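You operate a simulated robot arm through the tools that you are given. There is no shell and no other tool. Be economical: measure what you need, move in short steps, check, and stop when the job is done.

Carry out the task below with a simulated two-armed robot. There is one attempt and no reset: what you move stays moved.

TASK
Stack the marker lamp that says "1" from the top of the check bench on top of the marker lamp marked "3". Stack the CLASS 2 panel filter from the top of the check bench on top of the CLASS 4 panel filter. Put the 15 A grey fuse from the top of the check bench on top of the cream packing block and the 10 A grey fuse on the green pass label. Take the 12 V work lamp from the top of the check bench and leave it on top of the red coil there. Fetch the red label from the top of the tray table and set it on the blue card. Close the rear sliding door. The order is free. Set down upright: work lamp.
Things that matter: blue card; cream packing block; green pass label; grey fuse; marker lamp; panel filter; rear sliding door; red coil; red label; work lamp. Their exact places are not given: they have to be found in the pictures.

It is judged by the outcome, as a careful person would: the job done as asked, and still so three seconds after it is handed in. It fails if anything else is knocked over, pushed out of place, dropped, spilled or broken.

THE ROBOT
Two 7-joint arms with fingered hands on one trunk, on a base that drives. Base frame: it is fixed to the floor where the robot stands at the start and does not move with it; the origin is under the middle of the robot, x ahead of it, y to its left, z up; the surface under the hand at the start is at about z = 86. Units: cm, degrees, N and s.
The left shoulder is at the start at [11.4, 18.2, 102], the right one opposite. With the tool pointing down near the work surface each hand reaches from about 48 to 88 cm from the robot's upright axis, wherever it stands, measured 20 degrees to its own side. Places, roughly: blue card [75, -325, 75]; cream packing block [25, 25, 100]; green pass label [75, 100, 75]; grey fuse [100, 50, 100]; marker lamp [75, 0, 100]; panel filter [75, 25, 100]; rear sliding door [-150, 260, 50]; red coil (16x16x4 cm) [90, -60, 90]; red label [300, 25, 75]; work lamp [75, -25, 100]. Payload 3.8 kg a hand.
The tool frame of a hand sits at the grasp point between the pads (the TCP): z along the fingers, y along the line on which they close. The tips reach 3 cm beyond it. The gripper opens to 10.4 cm. The gripper's body begins 3.5 cm behind the TCP. The gripper is a hand of 4 fingers: y runs from the thumb to the fingers, the wrist lies at [-1.7, -10.4, -17.8] in the tool frame, and closing takes about 1.5 s.
Orientation is that of the tool frame in the base frame, as [roll, pitch, yaw] about the fixed x, y, z axes, in that order (R = Rz(yaw) Ry(pitch) Rx(roll)). With the fingers straight down and the wrist toward the robot, the tool's x, y and z point along [0, 1, 0], [1, 0, 0] and [0, 0, -1] of the base frame.

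THE INTERFACE
- The arms move only by the tool jog_arm. It takes "left_targets", "right_targets" or both (then of equal length, played together; a hand with none holds still); each is text: rows parted by semicolons, each of 6 numbers parted by spaces: the shift along the base's x, y, z in units of 150 mm (1.0 is 150 mm), then the turn, a rotation vector about the base's x, y, z in units of 180 degrees (1.0 is 180 degrees). In form: dx dy dz ax ay az; .... A call has 1 to 8 rows; each row is the pose to reach, as a shift and turn from the pose commanded when the call began. "left_claw" and "right_claw" are, for a hand that has rows, the closure, from 0 (fully open) to 1 (shut), set as the call begins (left out, the last holds). A call with a number of a shift or a turn outside -1 to 1 is refused whole. Rows are played at 5 a second. More than 5 cm and 8.6 degrees between two rows, or a gripper value outside its range, and nothing of the call is played. Where a pose cannot be reached the arm comes as near as it can. A force on the tool above 40 N (or 10 N above the force at the start of the call, whichever is more), or a blocked arm, ends the call early, and 0.2 s more pass. Each finger travels about 7.2 cm/s and halts on what it meets, pressing with about 32 N; the grip force reading is that of the motor and also rises with nothing between the fingers. The clock runs only during rows and for 0.2 s after the last one: add rows that repeat a pose to give the fingers time. The reply holds the time, the measured pose of the TCP, the force on the tool along the base axes, the opening and the grip force, in the units named above and with some noise, with the torque about the TCP (base axes, N m) and any sound that the robot's microphone picked up.
- Cameras (640 x 400 px; columns grow to the right, rows downward): "scene" is now at [22.54, 2.29, 122.81]; the picture's right is [0.24, -0.97, 0.00], its down [-0.34, -0.09, -0.94] and it looks along [0.91, 0.23, -0.35] (base axes); focal length 214 px, centre (320, 200). "left" rides on the left gripper at [-6.6, -9, -12.6] in its tool frame; the picture's right is [-0.78, -0.30, 0.56], its down [0.57, -0.70, 0.42] and it looks along [0.27, 0.65, 0.71] (tool axes); focal length 275 px, centre (320, 200). "right" rides on the right gripper at [6.6, -9, -12.6] in its tool frame; the picture's right is [-0.78, 0.30, -0.56], its down [-0.57, -0.70, 0.42] and it looks along [-0.26, 0.65, 0.71] (tool axes); focal length 275 px, centre (320, 200).
- get_image(camera): a new picture of that camera. It takes no simulated time.
- raise_lower(by): slides the trunk up (or, below 0, down) by that many cm; the arms and the scene camera ride with it, the base frame stays. It gives what a move gives, with no picture.
- base_move(legs): drives the robot by 1 to 6 legs, each [ahead, left, turn to the left] in cm, cm and degrees, along the robot's own axes; the way and the turn of a leg run together, so that a leg with both is an arc; at most 150 cm and 180 degrees a leg. The arms and the cameras ride along, it lands a little off, and it stops where it bumps. It gives what a move gives.
- move_fingers(index, middle, ring, thumb_bend, thumb_turn, hand): sets how far each is bent, from 0 (flat) to 1 (curled in); at 0.3 the hand is open as for a grip, at 0.7 the pads meet at the TCP. One left out holds its place. A second passes; each finger stops where it meets its share of the squeeze, and holds until it gets a number again. A gripper value or a shape takes the hand back. It gives what a move gives, with no picture; readings hold the bend of each and the force on the fingers (four entries, about 0 where the hand has none), thumb and palm. thumb_turn goes from beside the hand (0) to across from the fingers (1), as for a grip.
- grasp_type(shape, hand): the hand has 4 fingers and takes this shape, open, in about a second: jaw (thumb against the fingers, like two jaws); tri (thumb and two fingers); tip (a fingertip pinch); poke (one finger out to press); point (the index stretched); flat (the hand flat); cup (the hand cupped); fist (a fist). The gripper value then closes the fingers along that shape, each until it touches; the sizes above hold for jaw. It gives what a move gives, with no picture.
- head_to(pan, tilt): turns the head with the scene camera to pan (to the left, within 86 degrees either way) and tilt (down, from -29 to 69), counted from straight ahead of the robot. It gives what a move gives.
- locate(camera, pixels): there is no depth. For up to 12 entries [column, row, z] of the newest picture of that camera ("zoom" is the newest enlarged one), the place [x, y] in the base frame at which the ray of that pixel passes the height z, good to about 0.2 cm, but the place of the scene camera against the robot may be out by one fixed shift of up to 1.2 cm in any direction. It takes no simulated time.
- enlarge(camera, box): a new picture of the part [left, top, right, bottom] of that camera's present view, enlarged. It takes no simulated time.
- close_job(): hands the job in; it is judged then, once.

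Go step by step. Measure first, check grasps and placings, and put right what went wrong. The budget is 131 turns and 154 pictures, counting those below and the enlarged ones. Unless the task says otherwise, let go and move clear before handing in, and close with one line.

The tools are called after "Call:" as name(argument=value, ...) on one line, values as JSON. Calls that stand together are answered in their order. jog_arm: Moves the arms, as the interface text tells. Its arguments: {"type":"object","properties":{"left_targets":{"type":"string"},"left_claw":{"type":"number"},"right_targets":{"type":"string"},"right_claw":{"type":"number"}},"required":[]} The other tools are called the same way: raise_lower (by) slides the trunk up or down; grasp_type (shape, hand) gives the hand a shape; move_fingers (index, middle, ring, thumb_bend, thumb_turn, hand) moves the fingers one by one; base_move (legs) drives the base; head_to (pan, tilt) turns the head that bears the scene camera; get_image (camera) takes a picture; locate (camera, pixels) gives the place at which the rays of pixels pass given heights; enlarge (camera, box) takes an enlarged picture of a part of a camera's view; close_job () hands the job in.

At the start:

```text
clock: 0.0
left_ee_pos: [52.1, 28.98, 110.71]
left_tool_rot: [-180.0, 0.0, 90.0]
left_ft_force: [0.1, 0.2, 1.1]
left_torque: [0.02, 0.01, 0.0]
left_grip_width: 10.37
left_grasp_force: 0.1
left_shape: jaw
left_bend: [0.3, 0.3, 0.3, 0.3, 0.97]
left_finger forces: [0.0, 0.0, 0.1, 0.0, 0.0, 0.0]
right_ee_pos: [56.01, -11.13, 120.05]
right_tool_rot: [-180.0, 0.1, 89.9]
right_ft_force: [0.3, -0.1, -0.3]
right_torque: [-0.01, 0.02, 0.01]
right_grip_width: 10.36
right_grasp_force: 0.1
right_shape: jaw
right_bend: [0.3, 0.3, 0.3, 0.3, 0.97]
right_finger forces: [0.0, 0.0, 0.0, 0.0, 0.0, 0.0]
trunk travel left (down, up): [-17.5, 58.1]
robot x, y, heading: [0.22, 0.24, 0.2]
head pan, tilt: [14.0, 20.7]
```

scene: 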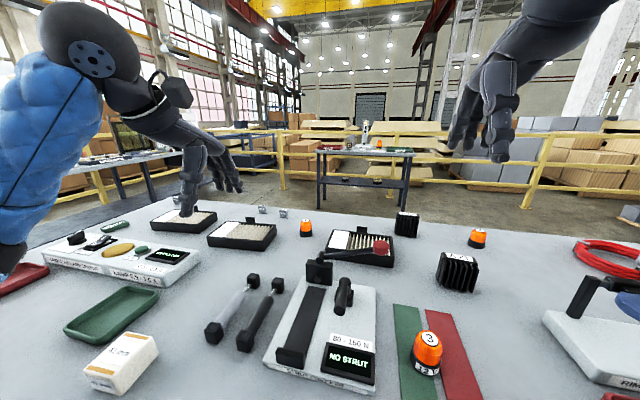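
right: 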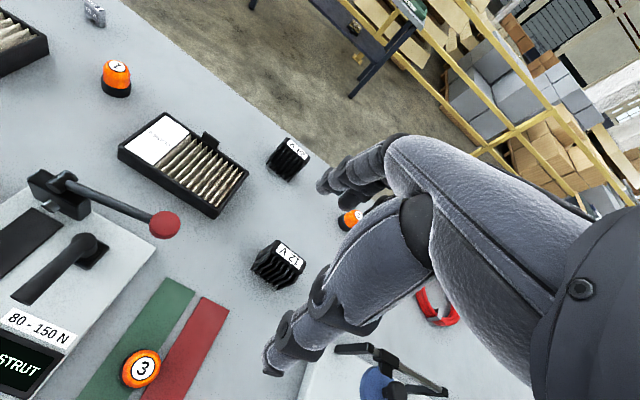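
left: 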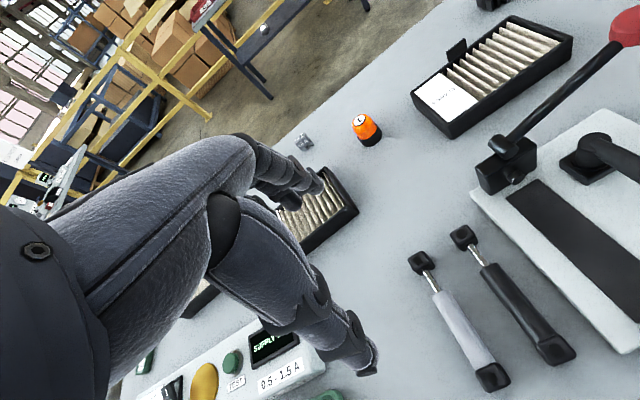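

The bench shows marker lamps near (306,228), (477,237), (427,350), three filters, fuses near (262,210) and (283,213), black lamps at (407,222) and (457,270). I enlarge to read the labels.

Call:
enlarge(camera="scene", box=[140, 190, 340, 315])

Call:
enlarge(camera="scene", box=[320, 190, 520, 315])

Call:
enlarge(camera="scene", box=[300, 110, 440, 200])

```text
3.20 times, centred on (240, 252) of scene
```

zoom: 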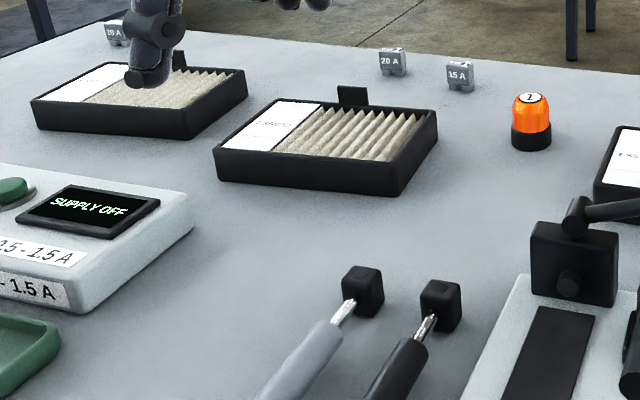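

```text
3.20 times, centred on (420, 252) of scene
```

zoom: 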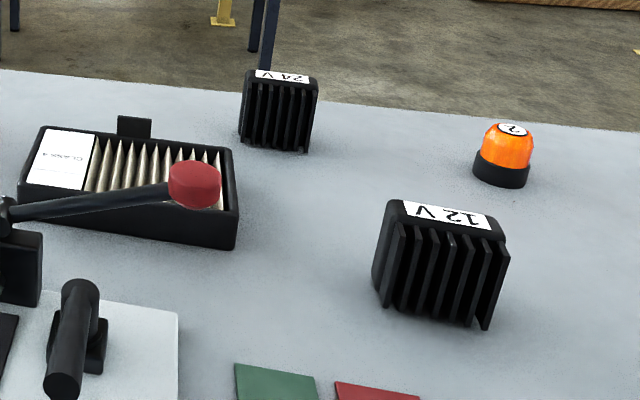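

```text
4.44 times, centred on (370, 155) of scene
```

zoom: 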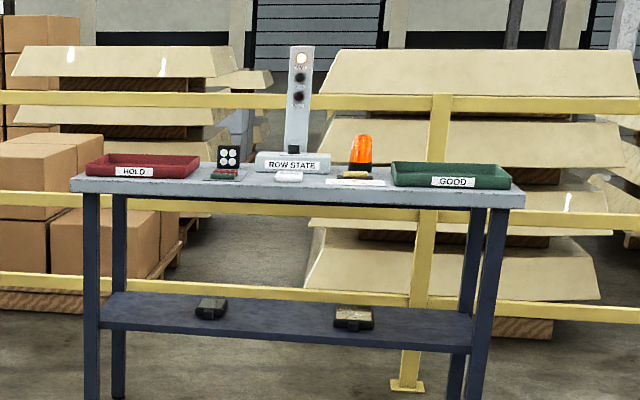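

Fuses read 20 A, 20 A(?), 15 A; the "1" lamp is at (306,228), the 12 V lamp at (457,270). I look around with the head.

Call:
enlarge(camera="scene", box=[200, 200, 300, 262])

Call:
enlarge(camera="scene", box=[140, 195, 220, 245])

Call:
enlarge(camera="right", box=[90, 100, 250, 200])

Call:
head_to(pan=60, tilt=22)

Call:
get_image(camera="scene")

Call:
head_to(pan=-50, tilt=22)

Call:
get_image(camera="scene")

```text
6.40 times, centred on (250, 231) of scene
```

zoom: 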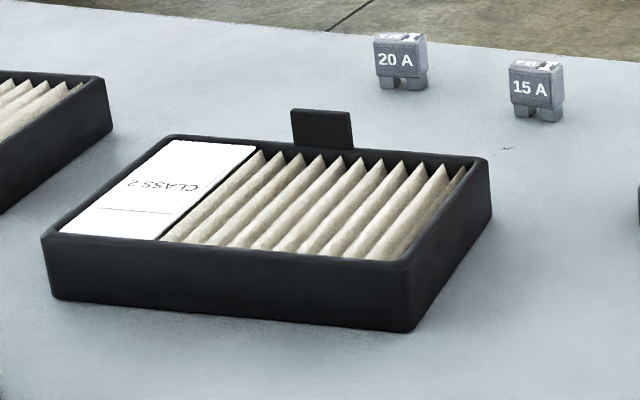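

```text
8.00 times, centred on (180, 220) of scene
```

zoom: 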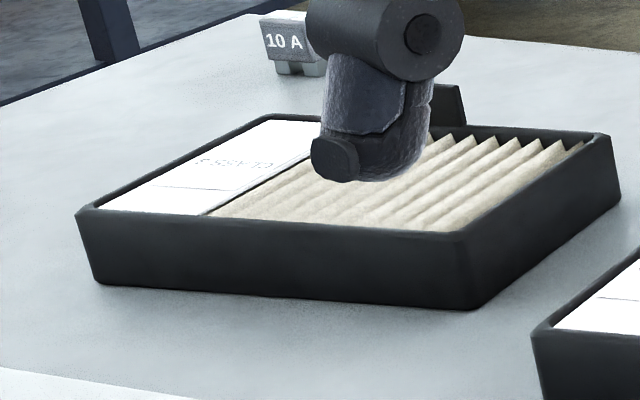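

```text
4.00 times, centred on (170, 150) of right
```

zoom: 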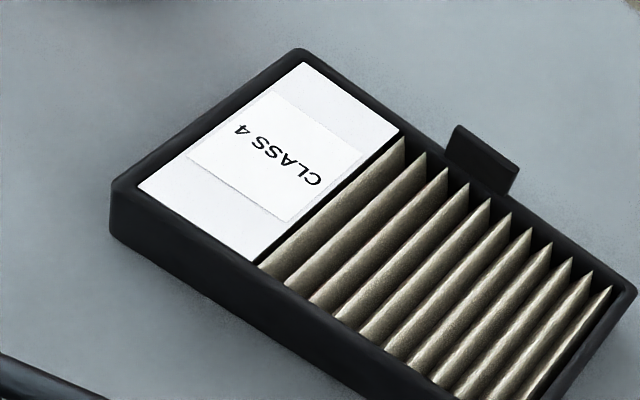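

```text
clock: 1.1
left_ee_pos: [52.17, 29.04, 110.66]
left_tool_rot: [-179.9, 0.0, 89.9]
left_ft_force: [-0.3, 0.1, -0.4]
left_torque: [0.0, 0.03, 0.0]
left_grip_width: 10.38
left_grasp_force: 0.2
left_shape: jaw
left_bend: [0.3, 0.3, 0.3, 0.3, 0.97]
left_finger forces: [0.1, 0.0, 0.1, 0.0, 0.1, 0.0]
right_ee_pos: [56.15, -11.17, 120.08]
right_tool_rot: [179.9, 0.0, 90.0]
right_ft_force: [0.5, 0.2, -0.3]
right_torque: [0.03, 0.01, -0.01]
right_grip_width: 10.33
right_grasp_force: 0.3
right_shape: jaw
right_bend: [0.3, 0.3, 0.3, 0.3, 0.97]
right_finger forces: [0.0, 0.1, 0.1, 0.0, 0.0, 0.0]
trunk travel left (down, up): [-17.5, 58.1]
robot x, y, heading: [0.1, 0.56, 0.2]
head pan, tilt: [60.0, 22.0]
```

```text
144 pictures are left
```

scene: 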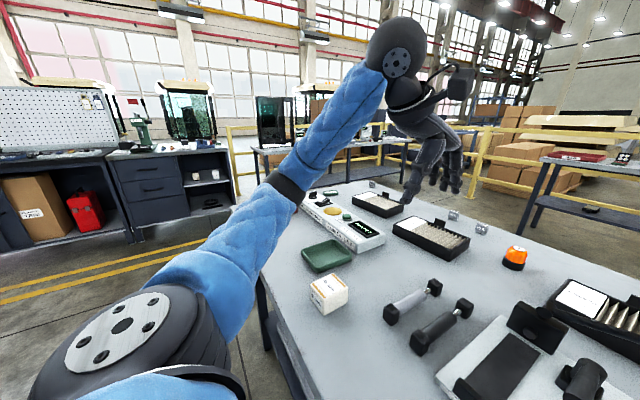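

```text
clock: 3.0
left_ee_pos: [52.02, 28.93, 110.64]
left_tool_rot: [-180.0, 0.1, 90.1]
left_ft_force: [-0.3, -0.5, -0.3]
left_torque: [0.0, -0.02, 0.04]
left_grip_width: 10.38
left_grasp_force: 0.0
left_shape: jaw
left_bend: [0.3, 0.3, 0.3, 0.3, 0.97]
left_finger forces: [0.1, 0.1, 0.0, 0.0, 0.1, 0.1]
right_ee_pos: [56.09, -11.03, 120.08]
right_tool_rot: [-180.0, 0.1, 90.0]
right_ft_force: [-0.5, 0.5, -0.1]
right_torque: [0.01, -0.01, 0.0]
right_grip_width: 10.37
right_grasp_force: 0.1
right_shape: jaw
right_bend: [0.3, 0.3, 0.3, 0.3, 0.97]
right_finger forces: [0.0, 0.1, 0.0, 0.0, 0.0, 0.0]
trunk travel left (down, up): [-17.5, 58.1]
robot x, y, heading: [-0.05, 0.18, 0.0]
head pan, tilt: [-50.0, 22.0]
```

```text
143 pictures are left
```

scene: 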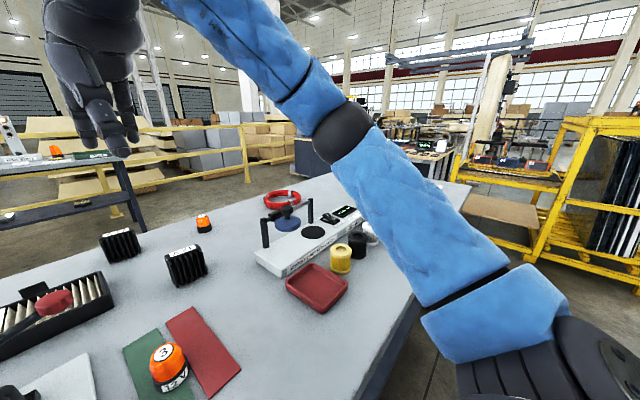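

The 10 A fuse sits at the far left, CLASS 2 is the middle filter, CLASS 4 the right one. I take closer bench views and locate points.

Call:
head_to(pan=25, tilt=35)

Call:
get_image(camera="scene")

Call:
enlarge(camera="scene", box=[0, 20, 240, 170])

Call:
locate(camera="scene", pixels=[[320, 200, 86]])

Call:
head_to(pan=-20, tilt=35)

Call:
get_image(camera="scene")

```text
clock: 4.5
left_ee_pos: [52.21, 28.98, 110.6]
left_tool_rot: [179.9, 0.0, 90.0]
left_ft_force: [0.7, 0.3, 0.3]
left_torque: [0.01, 0.0, -0.02]
left_grip_width: 10.39
left_grasp_force: 0.1
left_shape: jaw
left_bend: [0.3, 0.3, 0.3, 0.3, 0.97]
left_finger forces: [0.0, 0.0, 0.0, 0.0, 0.1, 0.0]
right_ee_pos: [55.98, -11.18, 120.13]
right_tool_rot: [-180.0, -0.1, 90.0]
right_ft_force: [0.5, 0.2, -0.2]
right_torque: [0.02, 0.02, -0.03]
right_grip_width: 10.36
right_grasp_force: 0.1
right_shape: jaw
right_bend: [0.3, 0.3, 0.3, 0.3, 0.97]
right_finger forces: [0.1, 0.1, 0.0, 0.0, 0.0, 0.0]
trunk travel left (down, up): [-17.5, 58.1]
robot x, y, heading: [0.07, 0.17, 0.0]
head pan, tilt: [25.0, 35.0]
```

```text
142 pictures are left
```

scene: 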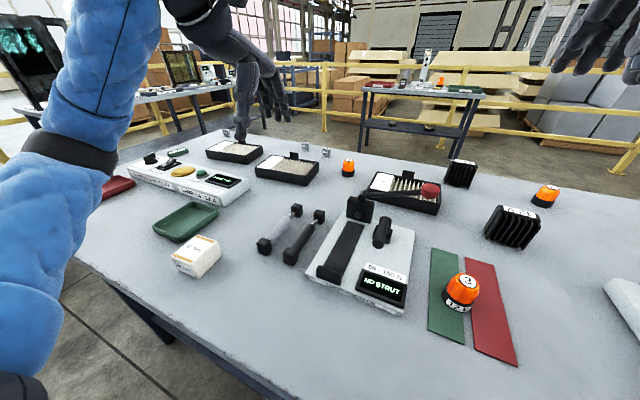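

```text
2.67 times, centred on (120, 95) of scene
```

zoom: 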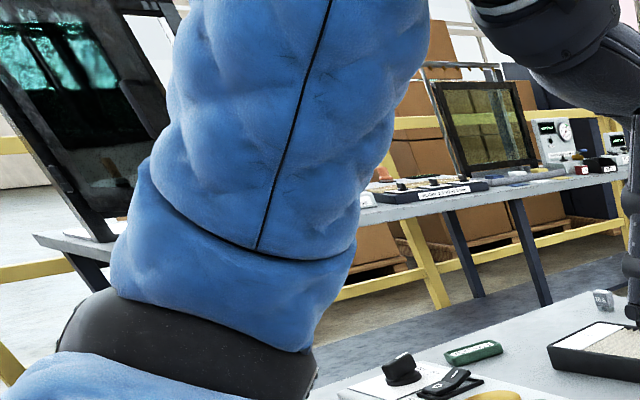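

```text
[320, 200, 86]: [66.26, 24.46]
```

```text
clock: 5.6
left_ee_pos: [52.04, 28.97, 110.71]
left_tool_rot: [179.9, 0.0, 89.9]
left_ft_force: [-0.2, 1.0, -0.3]
left_torque: [-0.02, -0.04, 0.03]
left_grip_width: 10.35
left_grasp_force: 0.1
left_shape: jaw
left_bend: [0.3, 0.3, 0.3, 0.3, 0.97]
left_finger forces: [0.1, 0.0, 0.1, 0.0, 0.1, 0.0]
right_ee_pos: [56.1, -11.15, 120.16]
right_tool_rot: [-180.0, 0.0, 90.0]
right_ft_force: [0.2, 0.0, 0.2]
right_torque: [-0.01, 0.0, -0.02]
right_grip_width: 10.33
right_grasp_force: 0.1
right_shape: jaw
right_bend: [0.3, 0.3, 0.3, 0.3, 0.97]
right_finger forces: [0.0, 0.1, 0.1, 0.0, 0.0, 0.0]
trunk travel left (down, up): [-17.5, 58.1]
robot x, y, heading: [-0.01, -0.35, 0.1]
head pan, tilt: [-20.0, 35.0]
```

```text
140 pictures are left
```

scene: 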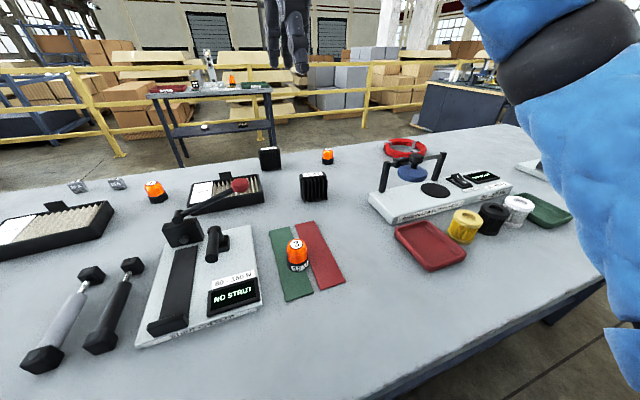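

Call:
locate(camera="scene", pixels=[[297, 240, 91], [297, 272, 86], [153, 183, 91], [154, 200, 86], [313, 197, 86], [405, 148, 86], [270, 168, 86], [78, 190, 86], [118, 188, 86], [327, 162, 86]])

Call:
head_to(pan=45, tilt=30)

Call:
get_image(camera="scene")

Call:
enlarge(camera="scene", box=[220, 110, 420, 235])

```text
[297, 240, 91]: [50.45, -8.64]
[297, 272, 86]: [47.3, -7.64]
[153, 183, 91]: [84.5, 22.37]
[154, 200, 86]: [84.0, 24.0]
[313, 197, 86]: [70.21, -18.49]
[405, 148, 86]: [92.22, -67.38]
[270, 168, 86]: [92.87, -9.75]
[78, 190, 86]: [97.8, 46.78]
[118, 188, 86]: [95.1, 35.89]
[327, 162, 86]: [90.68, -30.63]
```

```text
clock: 7.0
left_ee_pos: [52.0, 29.07, 110.68]
left_tool_rot: [180.0, 0.0, 90.0]
left_ft_force: [-0.2, 0.7, -0.2]
left_torque: [-0.02, 0.0, 0.0]
left_grip_width: 10.35
left_grasp_force: 0.1
left_shape: jaw
left_bend: [0.3, 0.3, 0.3, 0.3, 0.97]
left_finger forces: [0.1, 0.1, 0.0, 0.0, 0.0, 0.1]
right_ee_pos: [56.03, -11.08, 119.93]
right_tool_rot: [179.9, 0.0, 90.0]
right_ft_force: [0.1, 1.2, 0.0]
right_torque: [0.02, 0.03, 0.04]
right_grip_width: 10.37
right_grasp_force: 0.1
right_shape: jaw
right_bend: [0.3, 0.3, 0.3, 0.3, 0.97]
right_finger forces: [0.0, 0.0, 0.0, 0.0, 0.1, 0.0]
trunk travel left (down, up): [-17.5, 58.1]
robot x, y, heading: [0.27, 0.11, 0.0]
head pan, tilt: [45.0, 30.0]
```

```text
139 pictures are left
```

scene: 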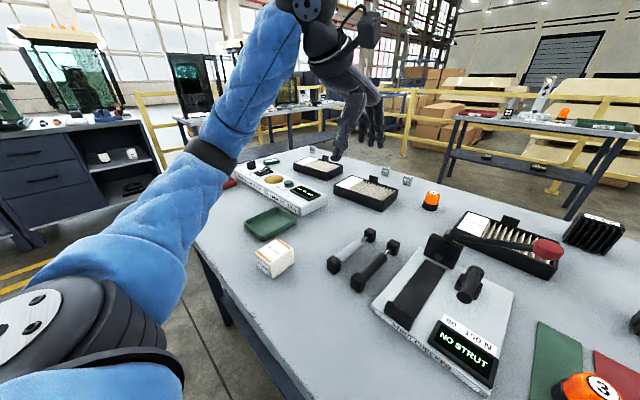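

```text
3.20 times, centred on (320, 172) of scene
```

zoom: 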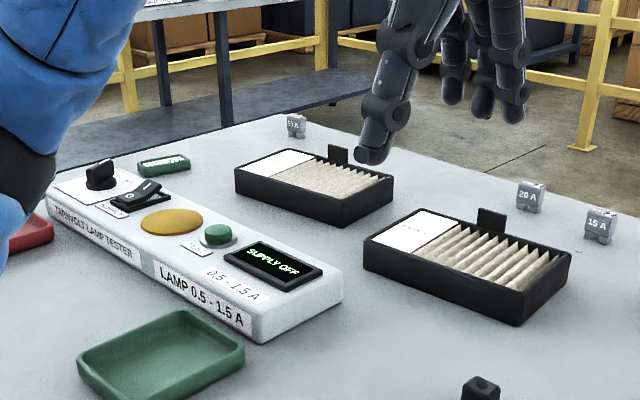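

Call:
locate(camera="scene", pixels=[[271, 162, 87], [312, 152, 87], [354, 188, 86], [276, 260, 92], [390, 173, 87], [407, 182, 87], [431, 203, 87], [510, 230, 88]])

Call:
enlarge(camera="scene", box=[248, 145, 328, 195])

Call:
enlarge(camera="scene", box=[240, 220, 320, 270])

Call:
head_to(pan=80, tilt=20)

Call:
get_image(camera="scene")

Call:
head_to(pan=-80, tilt=20)

Call:
get_image(camera="scene")

```text
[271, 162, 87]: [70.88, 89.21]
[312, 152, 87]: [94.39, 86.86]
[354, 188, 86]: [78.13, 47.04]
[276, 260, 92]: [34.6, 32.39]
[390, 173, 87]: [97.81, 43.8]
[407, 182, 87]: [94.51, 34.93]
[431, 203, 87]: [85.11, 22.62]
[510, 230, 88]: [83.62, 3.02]
```

```text
8.00 times, centred on (288, 170) of scene
```

zoom: 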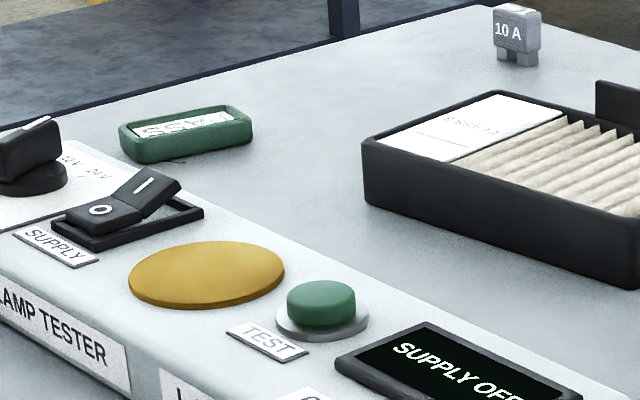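

```text
8.00 times, centred on (280, 245) of scene
```

zoom: 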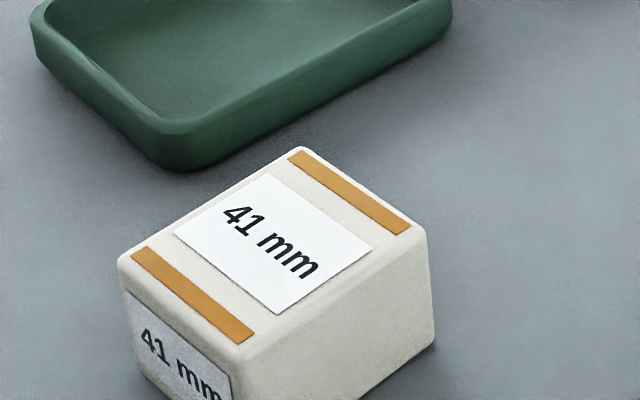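

```text
clock: 8.0
left_ee_pos: [52.1, 28.89, 110.74]
left_tool_rot: [-180.0, -0.1, 90.0]
left_ft_force: [-0.1, -1.2, 0.3]
left_torque: [0.01, -0.03, -0.01]
left_grip_width: 10.35
left_grasp_force: 0.1
left_shape: jaw
left_bend: [0.3, 0.3, 0.3, 0.3, 0.97]
left_finger forces: [0.0, 0.0, 0.0, 0.1, 0.0, 0.1]
right_ee_pos: [55.98, -11.17, 119.97]
right_tool_rot: [-180.0, 0.0, 90.0]
right_ft_force: [0.1, -0.3, 0.0]
right_torque: [0.03, 0.01, -0.01]
right_grip_width: 10.37
right_grasp_force: 0.0
right_shape: jaw
right_bend: [0.3, 0.3, 0.3, 0.3, 0.97]
right_finger forces: [0.1, 0.0, 0.0, 0.0, 0.1, 0.1]
trunk travel left (down, up): [-17.5, 58.1]
robot x, y, heading: [0.13, -0.04, -0.1]
head pan, tilt: [80.0, 20.0]
```

```text
135 pictures are left
```

scene: 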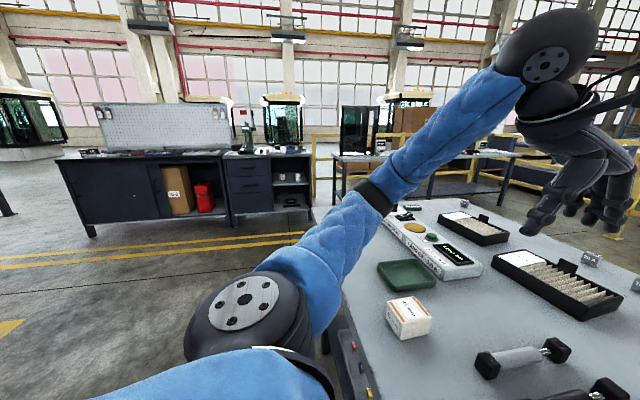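

```text
clock: 10.4
left_ee_pos: [52.18, 29.01, 110.68]
left_tool_rot: [-180.0, 0.1, 90.0]
left_ft_force: [-0.6, -0.2, 0.6]
left_torque: [0.01, 0.01, 0.0]
left_grip_width: 10.36
left_grasp_force: 0.1
left_shape: jaw
left_bend: [0.3, 0.3, 0.3, 0.3, 0.97]
left_finger forces: [0.0, 0.0, 0.0, 0.0, 0.1, 0.0]
right_ee_pos: [56.14, -11.15, 120.02]
right_tool_rot: [-179.9, 0.1, 90.0]
right_ft_force: [-0.3, 0.0, -0.4]
right_torque: [-0.02, -0.07, 0.0]
right_grip_width: 10.36
right_grasp_force: 0.1
right_shape: jaw
right_bend: [0.3, 0.3, 0.3, 0.3, 0.97]
right_finger forces: [0.2, 0.0, 0.1, 0.0, 0.1, 0.0]
trunk travel left (down, up): [-17.5, 58.1]
robot x, y, heading: [-0.02, -0.33, -0.1]
head pan, tilt: [-80.0, 20.0]
```

```text
134 pictures are left
```

scene: 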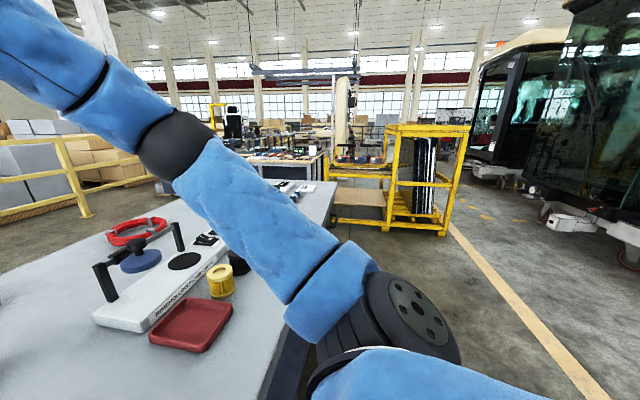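

The green frame at about [71,89] is the pass label; the black cabinet at left has the sliding doors. I now measure with the precise hand cameras.

Call:
locate(camera="left", pixels=[[363, 119, 92], [368, 138, 86], [303, 141, 87], [320, 200, 86], [411, 102, 90], [453, 135, 90], [572, 40, 90], [540, 15, 90]])

Call:
locate(camera="right", pixels=[[117, 68, 92], [116, 90, 86], [290, 258, 92], [283, 280, 86], [142, 364, 92], [140, 380, 86], [118, 145, 90], [168, 105, 90], [250, 172, 90], [216, 215, 90], [164, 225, 98]])

Call:
enlarge(camera="right", box=[80, 40, 320, 190])

Call:
enlarge(camera="left", box=[280, 90, 440, 190])

```text
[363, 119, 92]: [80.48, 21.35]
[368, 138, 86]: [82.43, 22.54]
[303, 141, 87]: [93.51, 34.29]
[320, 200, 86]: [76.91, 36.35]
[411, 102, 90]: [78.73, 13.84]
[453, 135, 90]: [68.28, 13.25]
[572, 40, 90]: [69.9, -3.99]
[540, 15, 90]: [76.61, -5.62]
```

```text
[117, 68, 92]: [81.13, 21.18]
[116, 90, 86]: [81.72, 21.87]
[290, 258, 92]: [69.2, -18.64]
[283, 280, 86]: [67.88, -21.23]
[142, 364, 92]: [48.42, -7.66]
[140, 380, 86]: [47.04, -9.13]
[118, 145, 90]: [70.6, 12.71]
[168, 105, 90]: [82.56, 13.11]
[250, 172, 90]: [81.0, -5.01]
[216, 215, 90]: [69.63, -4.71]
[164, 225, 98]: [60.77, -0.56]
```

```text
2.67 times, centred on (200, 115) of right
```

zoom: 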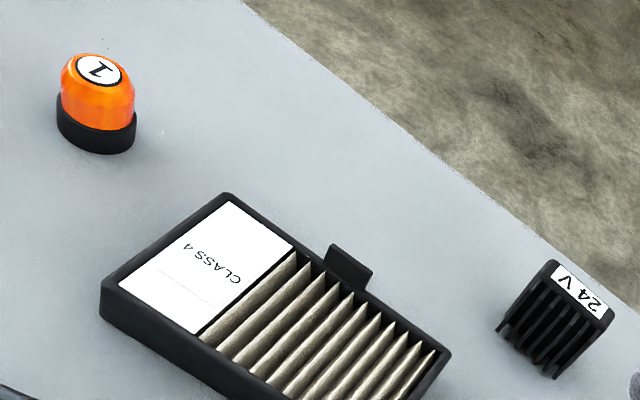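

```text
4.00 times, centred on (360, 140) of left
```

zoom: 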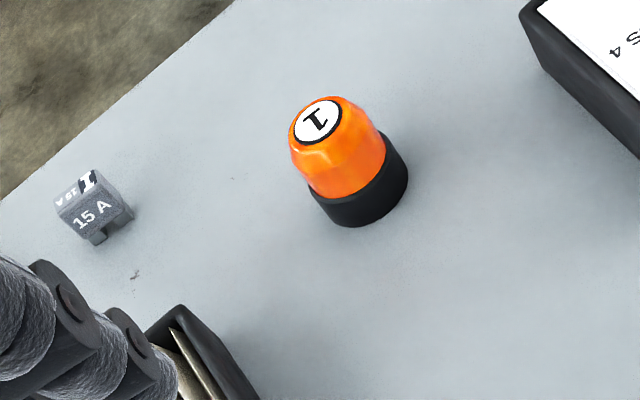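

Lamp "1" is at about [81.4,21.7] with its top near z=91.7. I bring the left hand over it.

Call:
jog_arm(left_targets="0.245 -0.06 0 0 0 0;0.49 -0.12 0 0 0 0;0.735 -0.18 -0.03 0 0 0;0.98 -0.245 -0.06 0 0 0")

Call:
jog_arm(left_targets="0.245 -0.06 -0.07 0 0 0;0.49 -0.12 -0.15 0 0 0;0.735 -0.18 -0.22 0 0 0;0.98 -0.245 -0.3 0 0 0")

Call:
get_image(camera="left")

```text
clock: 11.4
left_ee_pos: [66.78, 25.19, 109.74]
left_tool_rot: [-179.9, -0.1, 90.2]
left_ft_force: [0.8, -0.2, 0.1]
left_torque: [0.0, 0.03, -0.05]
left_grip_width: 10.35
left_grasp_force: 0.0
left_shape: jaw
left_bend: [0.3, 0.3, 0.3, 0.3, 0.97]
left_finger forces: [0.1, 0.0, 0.0, 0.0, 0.0, 0.1]
right_ee_pos: [56.15, -11.24, 120.01]
right_tool_rot: [-180.0, -0.1, 90.1]
right_ft_force: [0.4, -1.6, -0.1]
right_torque: [0.01, 0.01, -0.01]
right_grip_width: 10.38
right_grasp_force: 0.0
right_shape: jaw
right_bend: [0.3, 0.3, 0.3, 0.3, 0.97]
right_finger forces: [0.0, 0.0, 0.0, 0.1, 0.2, 0.0]
trunk travel left (down, up): [-17.5, 58.1]
robot x, y, heading: [-0.02, 0.09, 0.1]
head pan, tilt: [-80.0, 20.0]
```

```text
clock: 12.4
left_ee_pos: [80.53, 21.65, 105.03]
left_tool_rot: [179.7, -0.3, 89.9]
left_ft_force: [-0.4, 0.3, -1.3]
left_torque: [-0.08, -0.03, -0.02]
left_grip_width: 10.4
left_grasp_force: 0.1
left_shape: jaw
left_bend: [0.3, 0.3, 0.3, 0.3, 0.97]
left_finger forces: [0.0, 0.1, 0.1, 0.1, 0.0, 0.0]
left hand out of reach, approached as far as the arm can: row 4
right_ee_pos: [55.87, -11.42, 120.3]
right_tool_rot: [179.8, -0.2, 89.9]
right_ft_force: [-0.3, -0.6, -0.1]
right_torque: [0.03, -0.05, 0.01]
right_grip_width: 10.38
right_grasp_force: 0.0
right_shape: jaw
right_bend: [0.3, 0.3, 0.3, 0.3, 0.97]
right_finger forces: [0.0, 0.0, 0.1, 0.0, 0.0, 0.1]
trunk travel left (down, up): [-17.5, 58.1]
robot x, y, heading: [0.12, -0.39, -0.2]
head pan, tilt: [-80.0, 20.0]
```

```text
131 pictures are left
```

left: 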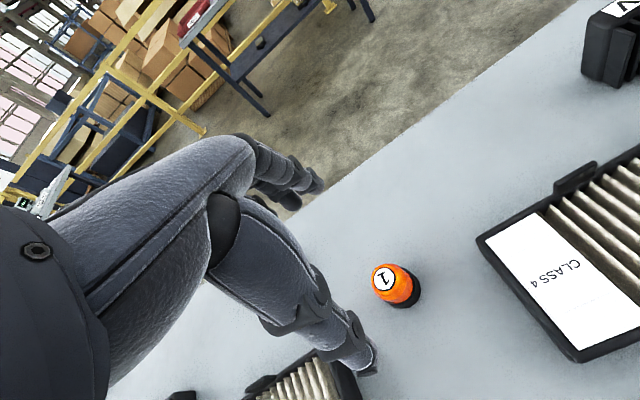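

Call:
locate(camera="left", pixels=[[383, 278, 92], [383, 278, 91.5], [405, 300, 86], [400, 295, 88]])

Call:
enlarge(camera="left", box=[340, 240, 460, 315])

Call:
head_to(pan=5, tilt=60)

Call:
get_image(camera="scene")

```text
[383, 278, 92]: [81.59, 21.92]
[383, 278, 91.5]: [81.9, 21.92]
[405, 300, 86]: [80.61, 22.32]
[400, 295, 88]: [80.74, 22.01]
```

```text
5.33 times, centred on (400, 278) of left
```

zoom: 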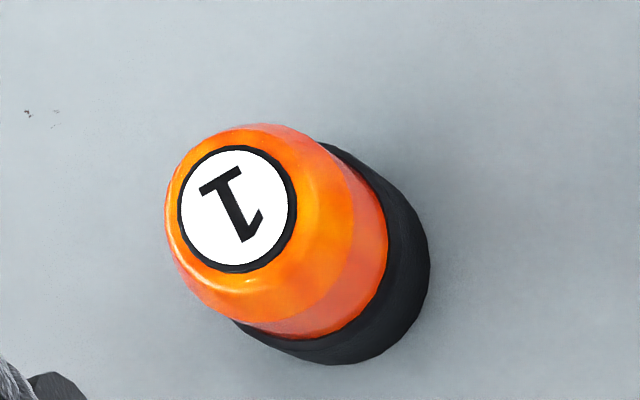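

```text
clock: 14.0
left_ee_pos: [80.54, 21.49, 105.1]
left_tool_rot: [179.7, 0.0, 89.8]
left_ft_force: [-0.4, 0.1, -0.2]
left_torque: [-0.01, 0.06, 0.0]
left_grip_width: 10.4
left_grasp_force: 0.1
left_shape: jaw
left_bend: [0.3, 0.3, 0.3, 0.3, 0.97]
left_finger forces: [0.1, 0.0, 0.0, 0.0, 0.1, 0.0]
right_ee_pos: [56.03, -11.14, 119.96]
right_tool_rot: [-180.0, 0.1, 90.0]
right_ft_force: [0.3, 0.4, 0.7]
right_torque: [-0.02, 0.01, 0.01]
right_grip_width: 10.39
right_grasp_force: 0.0
right_shape: jaw
right_bend: [0.3, 0.3, 0.3, 0.3, 0.97]
right_finger forces: [0.0, 0.0, 0.0, 0.0, 0.1, 0.0]
trunk travel left (down, up): [-17.5, 58.1]
robot x, y, heading: [-0.19, -0.1, -0.1]
head pan, tilt: [5.0, 60.0]
```

```text
129 pictures are left
```

scene: 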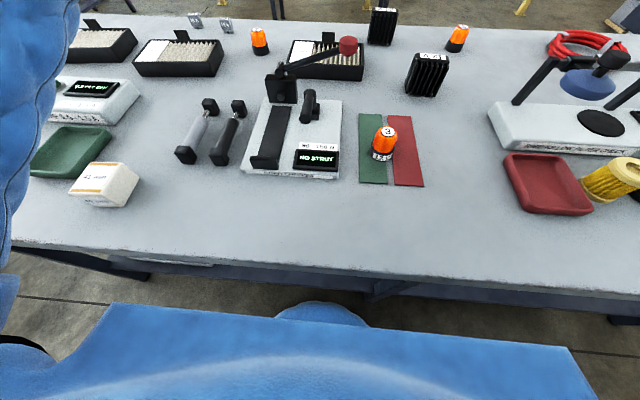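

Call:
locate(camera="scene", pixels=[[320, 272, 86], [500, 285, 86], [100, 250, 86], [320, 310, 86]])

Call:
base_move(legs=[[6, 0, 0]])

Call:
get_image(camera="scene")

```text
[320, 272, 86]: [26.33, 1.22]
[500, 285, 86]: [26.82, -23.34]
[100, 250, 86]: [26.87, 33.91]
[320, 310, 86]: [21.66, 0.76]
```

```text
clock: 15.0
left_ee_pos: [83.52, 22.01, 107.1]
left_tool_rot: [178.4, -0.3, 90.5]
left_ft_force: [0.3, 0.0, 0.4]
left_torque: [-0.04, 0.02, -0.01]
left_grip_width: 10.41
left_grasp_force: 0.0
left_shape: jaw
left_bend: [0.3, 0.3, 0.3, 0.3, 0.97]
left_finger forces: [0.1, 0.1, 0.0, 0.1, 0.0, 0.1]
right_ee_pos: [58.81, -10.98, 121.44]
right_tool_rot: [178.5, -0.3, 90.3]
right_ft_force: [1.2, -0.1, 0.1]
right_torque: [0.04, 0.0, 0.02]
right_grip_width: 10.38
right_grasp_force: 0.1
right_shape: jaw
right_bend: [0.3, 0.3, 0.3, 0.3, 0.97]
right_finger forces: [0.0, 0.0, 0.0, 0.1, 0.0, 0.0]
trunk travel left (down, up): [-17.5, 58.1]
robot x, y, heading: [5.65, 0.46, 0.4]
head pan, tilt: [5.0, 60.0]
```

```text
128 pictures are left
```

scene: 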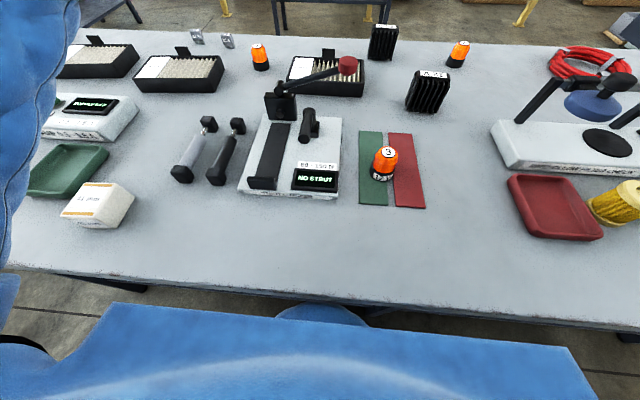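

The base drove 5.6 cm forward; the small tilt may be a rocking transient. I re-read by holding and look again at the lamp.

Call:
jog_arm(left_targets="0 0 0 0 0 0;0 0 0 0 0 0")

Call:
get_image(camera="left")

```text
clock: 15.8
left_ee_pos: [83.47, 22.12, 106.82]
left_tool_rot: [178.8, -0.5, 90.5]
left_ft_force: [0.4, -0.3, 0.3]
left_torque: [-0.04, 0.01, -0.02]
left_grip_width: 10.4
left_grasp_force: 0.1
left_shape: jaw
left_bend: [0.3, 0.3, 0.3, 0.3, 0.97]
left_finger forces: [0.0, 0.0, 0.1, 0.0, 0.0, 0.0]
right_ee_pos: [59.01, -11.14, 121.16]
right_tool_rot: [178.8, -0.3, 90.4]
right_ft_force: [-0.2, -1.0, -1.5]
right_torque: [-0.01, -0.05, 0.04]
right_grip_width: 10.39
right_grasp_force: 0.0
right_shape: jaw
right_bend: [0.3, 0.3, 0.3, 0.3, 0.97]
right_finger forces: [0.1, 0.1, 0.0, 0.1, 0.0, 0.0]
trunk travel left (down, up): [-17.5, 58.1]
robot x, y, heading: [5.09, 0.19, 0.1]
head pan, tilt: [5.0, 60.0]
stopped in row 2 (left hand): the arm was blocked; the commanded pose is now the measured one
```

```text
127 pictures are left
```

left: 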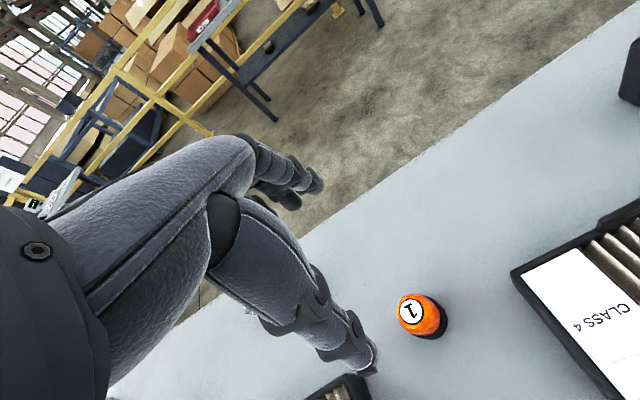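

The robot leans back by ~1.2°, so the base is pressing on something; I back off 3 cm and re-check.

Call:
base_move(legs=[[-3, 0, 0]])

Call:
jog_arm(left_targets="0 0 0 0 0 0")

Call:
get_image(camera="left")

```text
clock: 16.6
left_ee_pos: [82.72, 22.8, 104.73]
left_tool_rot: [-180.0, 0.0, 90.5]
left_ft_force: [0.9, 0.4, 0.1]
left_torque: [-0.02, 0.01, 0.03]
left_grip_width: 10.4
left_grasp_force: 0.1
left_shape: jaw
left_bend: [0.3, 0.3, 0.3, 0.3, 0.97]
left_finger forces: [0.0, 0.1, 0.0, 0.1, 0.1, 0.1]
right_ee_pos: [58.58, -10.39, 119.88]
right_tool_rot: [-179.9, 0.0, 90.4]
right_ft_force: [0.3, 0.9, -0.4]
right_torque: [-0.02, 0.0, 0.01]
right_grip_width: 10.39
right_grasp_force: 0.0
right_shape: jaw
right_bend: [0.3, 0.3, 0.3, 0.3, 0.97]
right_finger forces: [0.0, 0.0, 0.0, 0.0, 0.0, 0.0]
trunk travel left (down, up): [-17.5, 58.1]
robot x, y, heading: [2.32, 0.25, 0.6]
head pan, tilt: [5.0, 60.0]
```

```text
clock: 17.0
left_ee_pos: [82.77, 22.86, 104.8]
left_tool_rot: [180.0, 0.0, 90.5]
left_ft_force: [0.0, 0.7, 0.0]
left_torque: [0.0, 0.0, -0.01]
left_grip_width: 10.38
left_grasp_force: 0.0
left_shape: jaw
left_bend: [0.3, 0.3, 0.3, 0.3, 0.97]
left_finger forces: [0.0, 0.0, 0.0, 0.0, 0.0, 0.0]
right_ee_pos: [58.59, -10.29, 120.03]
right_tool_rot: [-179.8, 0.0, 90.4]
right_ft_force: [-0.6, 0.8, 0.5]
right_torque: [-0.03, 0.03, 0.02]
right_grip_width: 10.42
right_grasp_force: 0.1
right_shape: jaw
right_bend: [0.3, 0.3, 0.3, 0.3, 0.97]
right_finger forces: [0.0, 0.0, 0.0, 0.1, 0.0, 0.0]
trunk travel left (down, up): [-17.5, 58.1]
robot x, y, heading: [2.16, 0.11, 0.6]
head pan, tilt: [5.0, 60.0]
```

```text
126 pictures are left
```

left: 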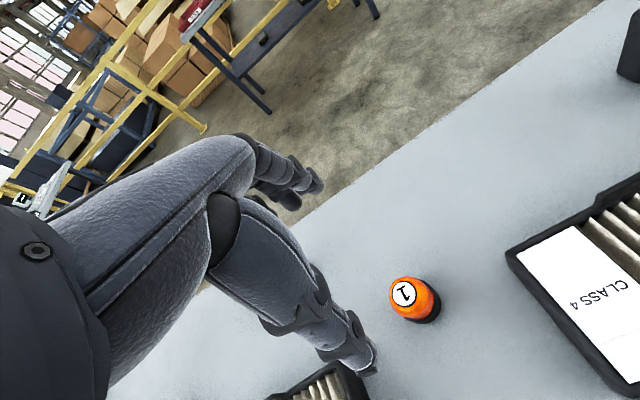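

Call:
locate(camera="left", pixels=[[404, 293, 91.7], [415, 307, 87.5], [418, 310, 86], [505, 250, 90], [543, 364, 90]])

```text
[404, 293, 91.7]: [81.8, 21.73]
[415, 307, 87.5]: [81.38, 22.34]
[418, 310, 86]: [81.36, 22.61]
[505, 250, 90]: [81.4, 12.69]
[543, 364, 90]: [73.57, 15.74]
```

Call:
jog_arm(left_targets="-0.073 -0.055 -0.2 0 0 0;-0.073 -0.055 -0.4 0 0 0;-0.073 -0.055 -0.6 0 0 0;-0.073 -0.055 -0.75 0 0 0;-0.073 -0.055 -0.85 0 0 0;-0.073 -0.055 -0.95 0 0 0;-0.073 -0.055 -0.97 0 0 0")

Call:
get_image(camera="left")

```text
clock: 18.6
left_ee_pos: [85.69, 21.91, 90.79]
left_tool_rot: [-180.0, -0.1, 90.4]
left_ft_force: [-1.0, -0.6, -0.4]
left_torque: [-0.04, 0.05, 0.01]
left_grip_width: 10.39
left_grasp_force: 0.0
left_shape: jaw
left_bend: [0.3, 0.3, 0.3, 0.29, 0.97]
left_finger forces: [0.0, 0.1, 0.1, 0.0, 0.4, 0.0]
left hand out of reach, approached as far as the arm can: row 1, 2, 3, 4, 5, 6, 7
right_ee_pos: [58.62, -10.35, 120.04]
right_tool_rot: [179.9, -0.1, 90.4]
right_ft_force: [0.0, -0.1, -0.3]
right_torque: [-0.01, 0.0, 0.01]
right_grip_width: 10.37
right_grasp_force: 0.1
right_shape: jaw
right_bend: [0.3, 0.3, 0.3, 0.3, 0.97]
right_finger forces: [0.0, 0.1, 0.0, 0.1, 0.0, 0.0]
trunk travel left (down, up): [-17.5, 58.1]
robot x, y, heading: [2.22, 0.37, 0.5]
head pan, tilt: [5.0, 60.0]
```

```text
125 pictures are left
```

left: 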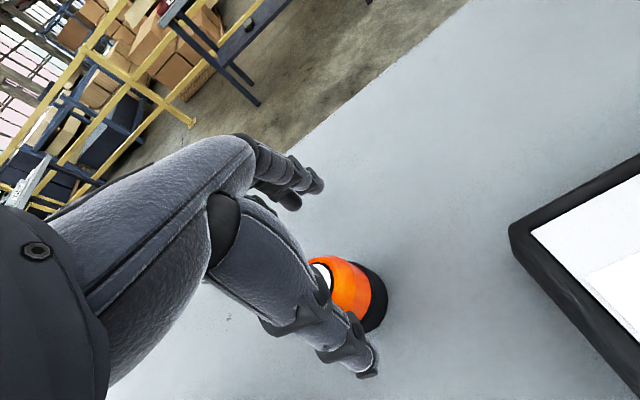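

Call:
locate(camera="left", pixels=[[322, 275, 91.7], [387, 295, 86], [378, 325, 86], [360, 290, 88]])

Call:
enlarge(camera="left", box=[240, 230, 440, 355])

```text
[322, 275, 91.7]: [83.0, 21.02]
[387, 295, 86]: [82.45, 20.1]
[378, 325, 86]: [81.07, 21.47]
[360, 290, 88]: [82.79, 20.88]
```

```text
3.20 times, centred on (340, 292) of left
```

zoom: 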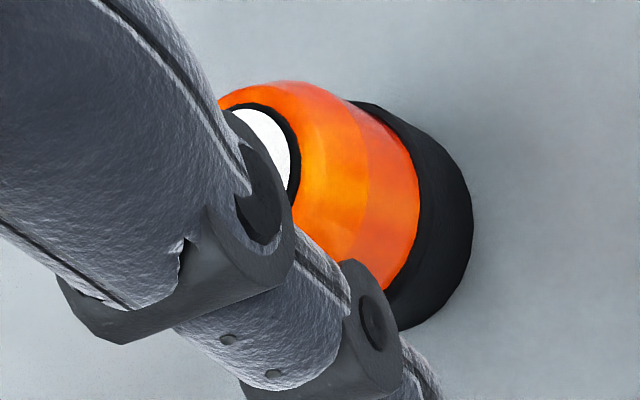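

The lamp still stands upright, close to the thumb. I shift the hand back about 3 cm to centre on it.

Call:
jog_arm(left_targets="-0.1 0 0 0 0 0;-0.2 0 0 0 0 0")

Call:
get_image(camera="left")

```text
clock: 19.2
left_ee_pos: [85.66, 21.76, 91.26]
left_tool_rot: [-180.0, -0.2, 90.6]
left_ft_force: [-0.2, 0.2, 0.1]
left_torque: [0.0, 0.01, 0.0]
left_grip_width: 10.41
left_grasp_force: 0.1
left_shape: jaw
left_bend: [0.3, 0.3, 0.3, 0.3, 0.97]
left_finger forces: [0.1, 0.0, 0.0, 0.0, 0.0, 0.1]
left hand out of reach, approached as far as the arm can: row 1, 2
right_ee_pos: [58.59, -10.42, 120.01]
right_tool_rot: [179.9, 0.0, 90.4]
right_ft_force: [0.0, -0.1, -0.5]
right_torque: [0.0, -0.01, 0.01]
right_grip_width: 10.38
right_grasp_force: 0.0
right_shape: jaw
right_bend: [0.3, 0.3, 0.3, 0.3, 0.97]
right_finger forces: [0.0, 0.0, 0.0, 0.1, 0.1, 0.0]
trunk travel left (down, up): [-17.5, 58.1]
robot x, y, heading: [2.61, 0.27, 0.2]
head pan, tilt: [5.0, 60.0]
```

```text
123 pictures are left
```

left: 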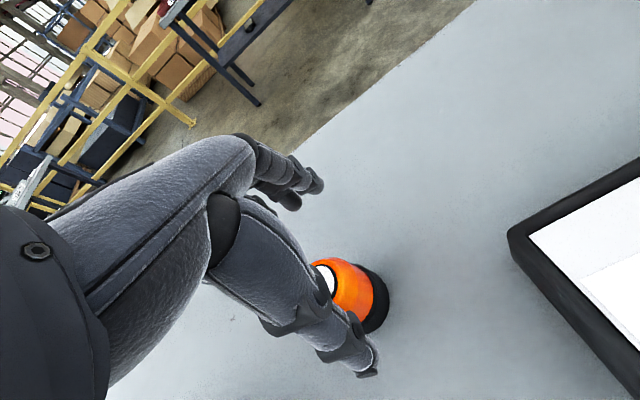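

Call:
jog_arm(left_targets="-0.1 0 0 0 0 0;-0.2 0 0 0 0 0")

```text
clock: 19.8
left_ee_pos: [85.59, 21.63, 91.72]
left_tool_rot: [179.9, -0.1, 90.5]
left_ft_force: [0.0, 0.5, -0.3]
left_torque: [0.01, 0.03, 0.02]
left_grip_width: 10.39
left_grasp_force: 0.1
left_shape: jaw
left_bend: [0.3, 0.3, 0.3, 0.3, 0.97]
left_finger forces: [0.1, 0.0, 0.0, 0.0, 0.1, 0.0]
left hand out of reach, approached as far as the arm can: row 1, 2
right_ee_pos: [58.48, -10.42, 120.14]
right_tool_rot: [-180.0, 0.0, 90.4]
right_ft_force: [-0.4, -0.3, -0.7]
right_torque: [-0.03, 0.0, 0.01]
right_grip_width: 10.41
right_grasp_force: 0.1
right_shape: jaw
right_bend: [0.3, 0.3, 0.3, 0.3, 0.97]
right_finger forces: [0.1, 0.0, 0.0, 0.0, 0.0, 0.0]
trunk travel left (down, up): [-17.5, 58.1]
robot x, y, heading: [2.42, 0.39, 0.6]
head pan, tilt: [5.0, 60.0]
```

Call:
jog_arm(left_targets="-0.15 0 0 0 0 0;-0.3 0 0 0 0 0")

```text
clock: 20.4
left_ee_pos: [85.64, 21.55, 91.72]
left_tool_rot: [-179.9, 0.0, 90.5]
left_ft_force: [0.8, 0.4, 0.6]
left_torque: [-0.01, -0.01, 0.0]
left_grip_width: 10.4
left_grasp_force: 0.0
left_shape: jaw
left_bend: [0.3, 0.3, 0.3, 0.3, 0.97]
left_finger forces: [0.0, 0.1, 0.0, 0.0, 0.0, 0.1]
left hand out of reach, approached as far as the arm can: row 1, 2
right_ee_pos: [58.58, -10.38, 119.95]
right_tool_rot: [179.9, 0.0, 90.4]
right_ft_force: [-0.2, -0.2, -0.6]
right_torque: [-0.03, -0.01, 0.02]
right_grip_width: 10.39
right_grasp_force: 0.0
right_shape: jaw
right_bend: [0.3, 0.3, 0.3, 0.3, 0.97]
right_finger forces: [0.1, 0.0, 0.1, 0.1, 0.1, 0.0]
trunk travel left (down, up): [-17.5, 58.1]
robot x, y, heading: [2.11, 0.1, 0.5]
head pan, tilt: [5.0, 60.0]
```

The hand isn't following −x; I raise it clear of the lamp and see where the command really is.

Call:
jog_arm(left_targets="0 0 0.25 0 0 0;0 0 0.5 0 0 0;0 0 0.7 0 0 0;0 0 0.7 0 0 0")

Call:
get_image(camera="left")

```text
clock: 21.4
left_ee_pos: [83.76, 21.72, 101.22]
left_tool_rot: [-180.0, -0.1, 90.4]
left_ft_force: [-0.6, -0.2, -0.5]
left_torque: [0.0, -0.03, -0.02]
left_grip_width: 10.41
left_grasp_force: 0.0
left_shape: jaw
left_bend: [0.3, 0.3, 0.3, 0.3, 0.97]
left_finger forces: [0.0, 0.1, 0.0, 0.0, 0.1, 0.1]
left hand out of reach, approached as far as the arm can: row 1, 2, 3, 4
right_ee_pos: [58.61, -10.35, 120.02]
right_tool_rot: [-180.0, 0.0, 90.4]
right_ft_force: [-0.2, 0.7, -0.2]
right_torque: [0.0, 0.0, -0.01]
right_grip_width: 10.39
right_grasp_force: 0.0
right_shape: jaw
right_bend: [0.3, 0.3, 0.3, 0.3, 0.97]
right_finger forces: [0.1, 0.1, 0.1, 0.0, 0.1, 0.1]
trunk travel left (down, up): [-17.5, 58.1]
robot x, y, heading: [2.5, 0.27, 0.7]
head pan, tilt: [5.0, 60.0]
```

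```text
122 pictures are left
```

left: 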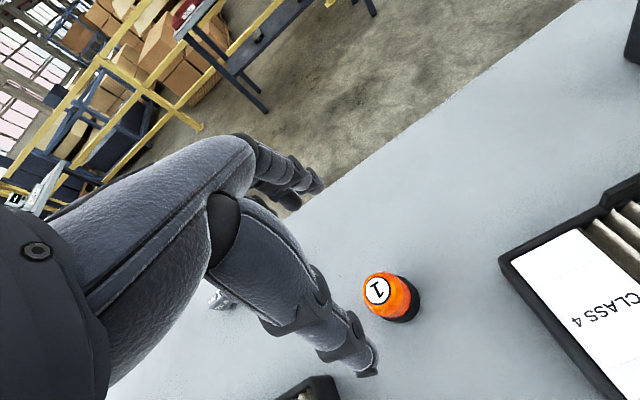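

Lamp still stands. I now draw back along −x while clear above it until the hand follows.

Call:
jog_arm(left_targets="-0.25 0 0 0 0 0;-0.5 0 0 0 0 0")

Call:
jog_arm(left_targets="-0.25 0 0 0 0 0;-0.25 0 0 0 0 0")

```text
clock: 22.0
left_ee_pos: [76.34, 21.54, 101.26]
left_tool_rot: [-180.0, 0.0, 90.7]
left_ft_force: [-0.2, 0.2, -0.2]
left_torque: [-0.01, -0.02, 0.01]
left_grip_width: 10.41
left_grasp_force: 0.0
left_shape: jaw
left_bend: [0.3, 0.3, 0.3, 0.3, 0.97]
left_finger forces: [0.0, 0.0, 0.0, 0.1, 0.0, 0.0]
right_ee_pos: [58.38, -10.39, 120.15]
right_tool_rot: [179.9, 0.0, 90.3]
right_ft_force: [-0.5, 0.5, -0.3]
right_torque: [-0.04, -0.01, -0.01]
right_grip_width: 10.39
right_grasp_force: 0.1
right_shape: jaw
right_bend: [0.3, 0.3, 0.3, 0.3, 0.97]
right_finger forces: [0.0, 0.0, 0.1, 0.1, 0.0, 0.0]
trunk travel left (down, up): [-17.5, 58.1]
robot x, y, heading: [2.21, 0.15, 0.2]
head pan, tilt: [5.0, 60.0]
```

```text
clock: 22.6
left_ee_pos: [72.73, 21.68, 101.21]
left_tool_rot: [-179.9, -0.1, 90.6]
left_ft_force: [-0.1, 0.0, 0.0]
left_torque: [-0.02, 0.0, -0.03]
left_grip_width: 10.43
left_grasp_force: 0.1
left_shape: jaw
left_bend: [0.3, 0.3, 0.3, 0.3, 0.97]
left_finger forces: [0.0, 0.0, 0.0, 0.1, 0.1, 0.0]
right_ee_pos: [58.61, -10.43, 120.03]
right_tool_rot: [-179.9, -0.1, 90.4]
right_ft_force: [0.1, 0.5, -0.3]
right_torque: [0.02, -0.01, 0.02]
right_grip_width: 10.4
right_grasp_force: 0.0
right_shape: jaw
right_bend: [0.3, 0.3, 0.3, 0.3, 0.97]
right_finger forces: [0.0, 0.0, 0.0, 0.0, 0.0, 0.0]
trunk travel left (down, up): [-17.5, 58.1]
robot x, y, heading: [2.34, 0.44, 0.6]
head pan, tilt: [5.0, 60.0]
```

Synced again. I look at the lamp from here.

Call:
get_image(camera="left")

```text
121 pictures are left
```

left: 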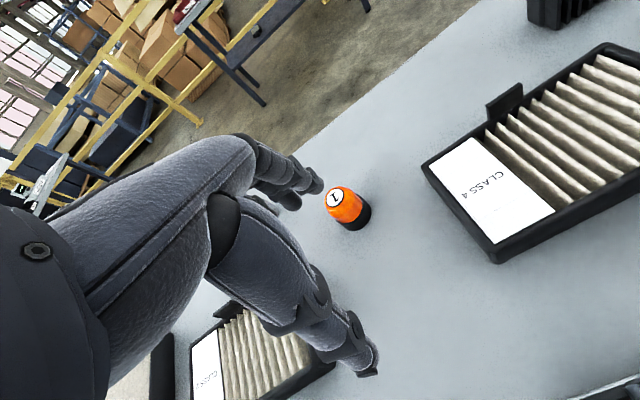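

Call:
locate(camera="left", pixels=[[336, 197, 91.7], [349, 214, 87.5], [351, 217, 86], [421, 165, 90], [497, 263, 90], [604, 43, 90], [505, 98, 92]])

```text
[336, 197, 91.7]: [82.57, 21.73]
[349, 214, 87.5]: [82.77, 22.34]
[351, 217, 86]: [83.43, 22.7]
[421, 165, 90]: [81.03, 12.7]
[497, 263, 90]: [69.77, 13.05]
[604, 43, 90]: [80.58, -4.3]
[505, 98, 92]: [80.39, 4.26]
```

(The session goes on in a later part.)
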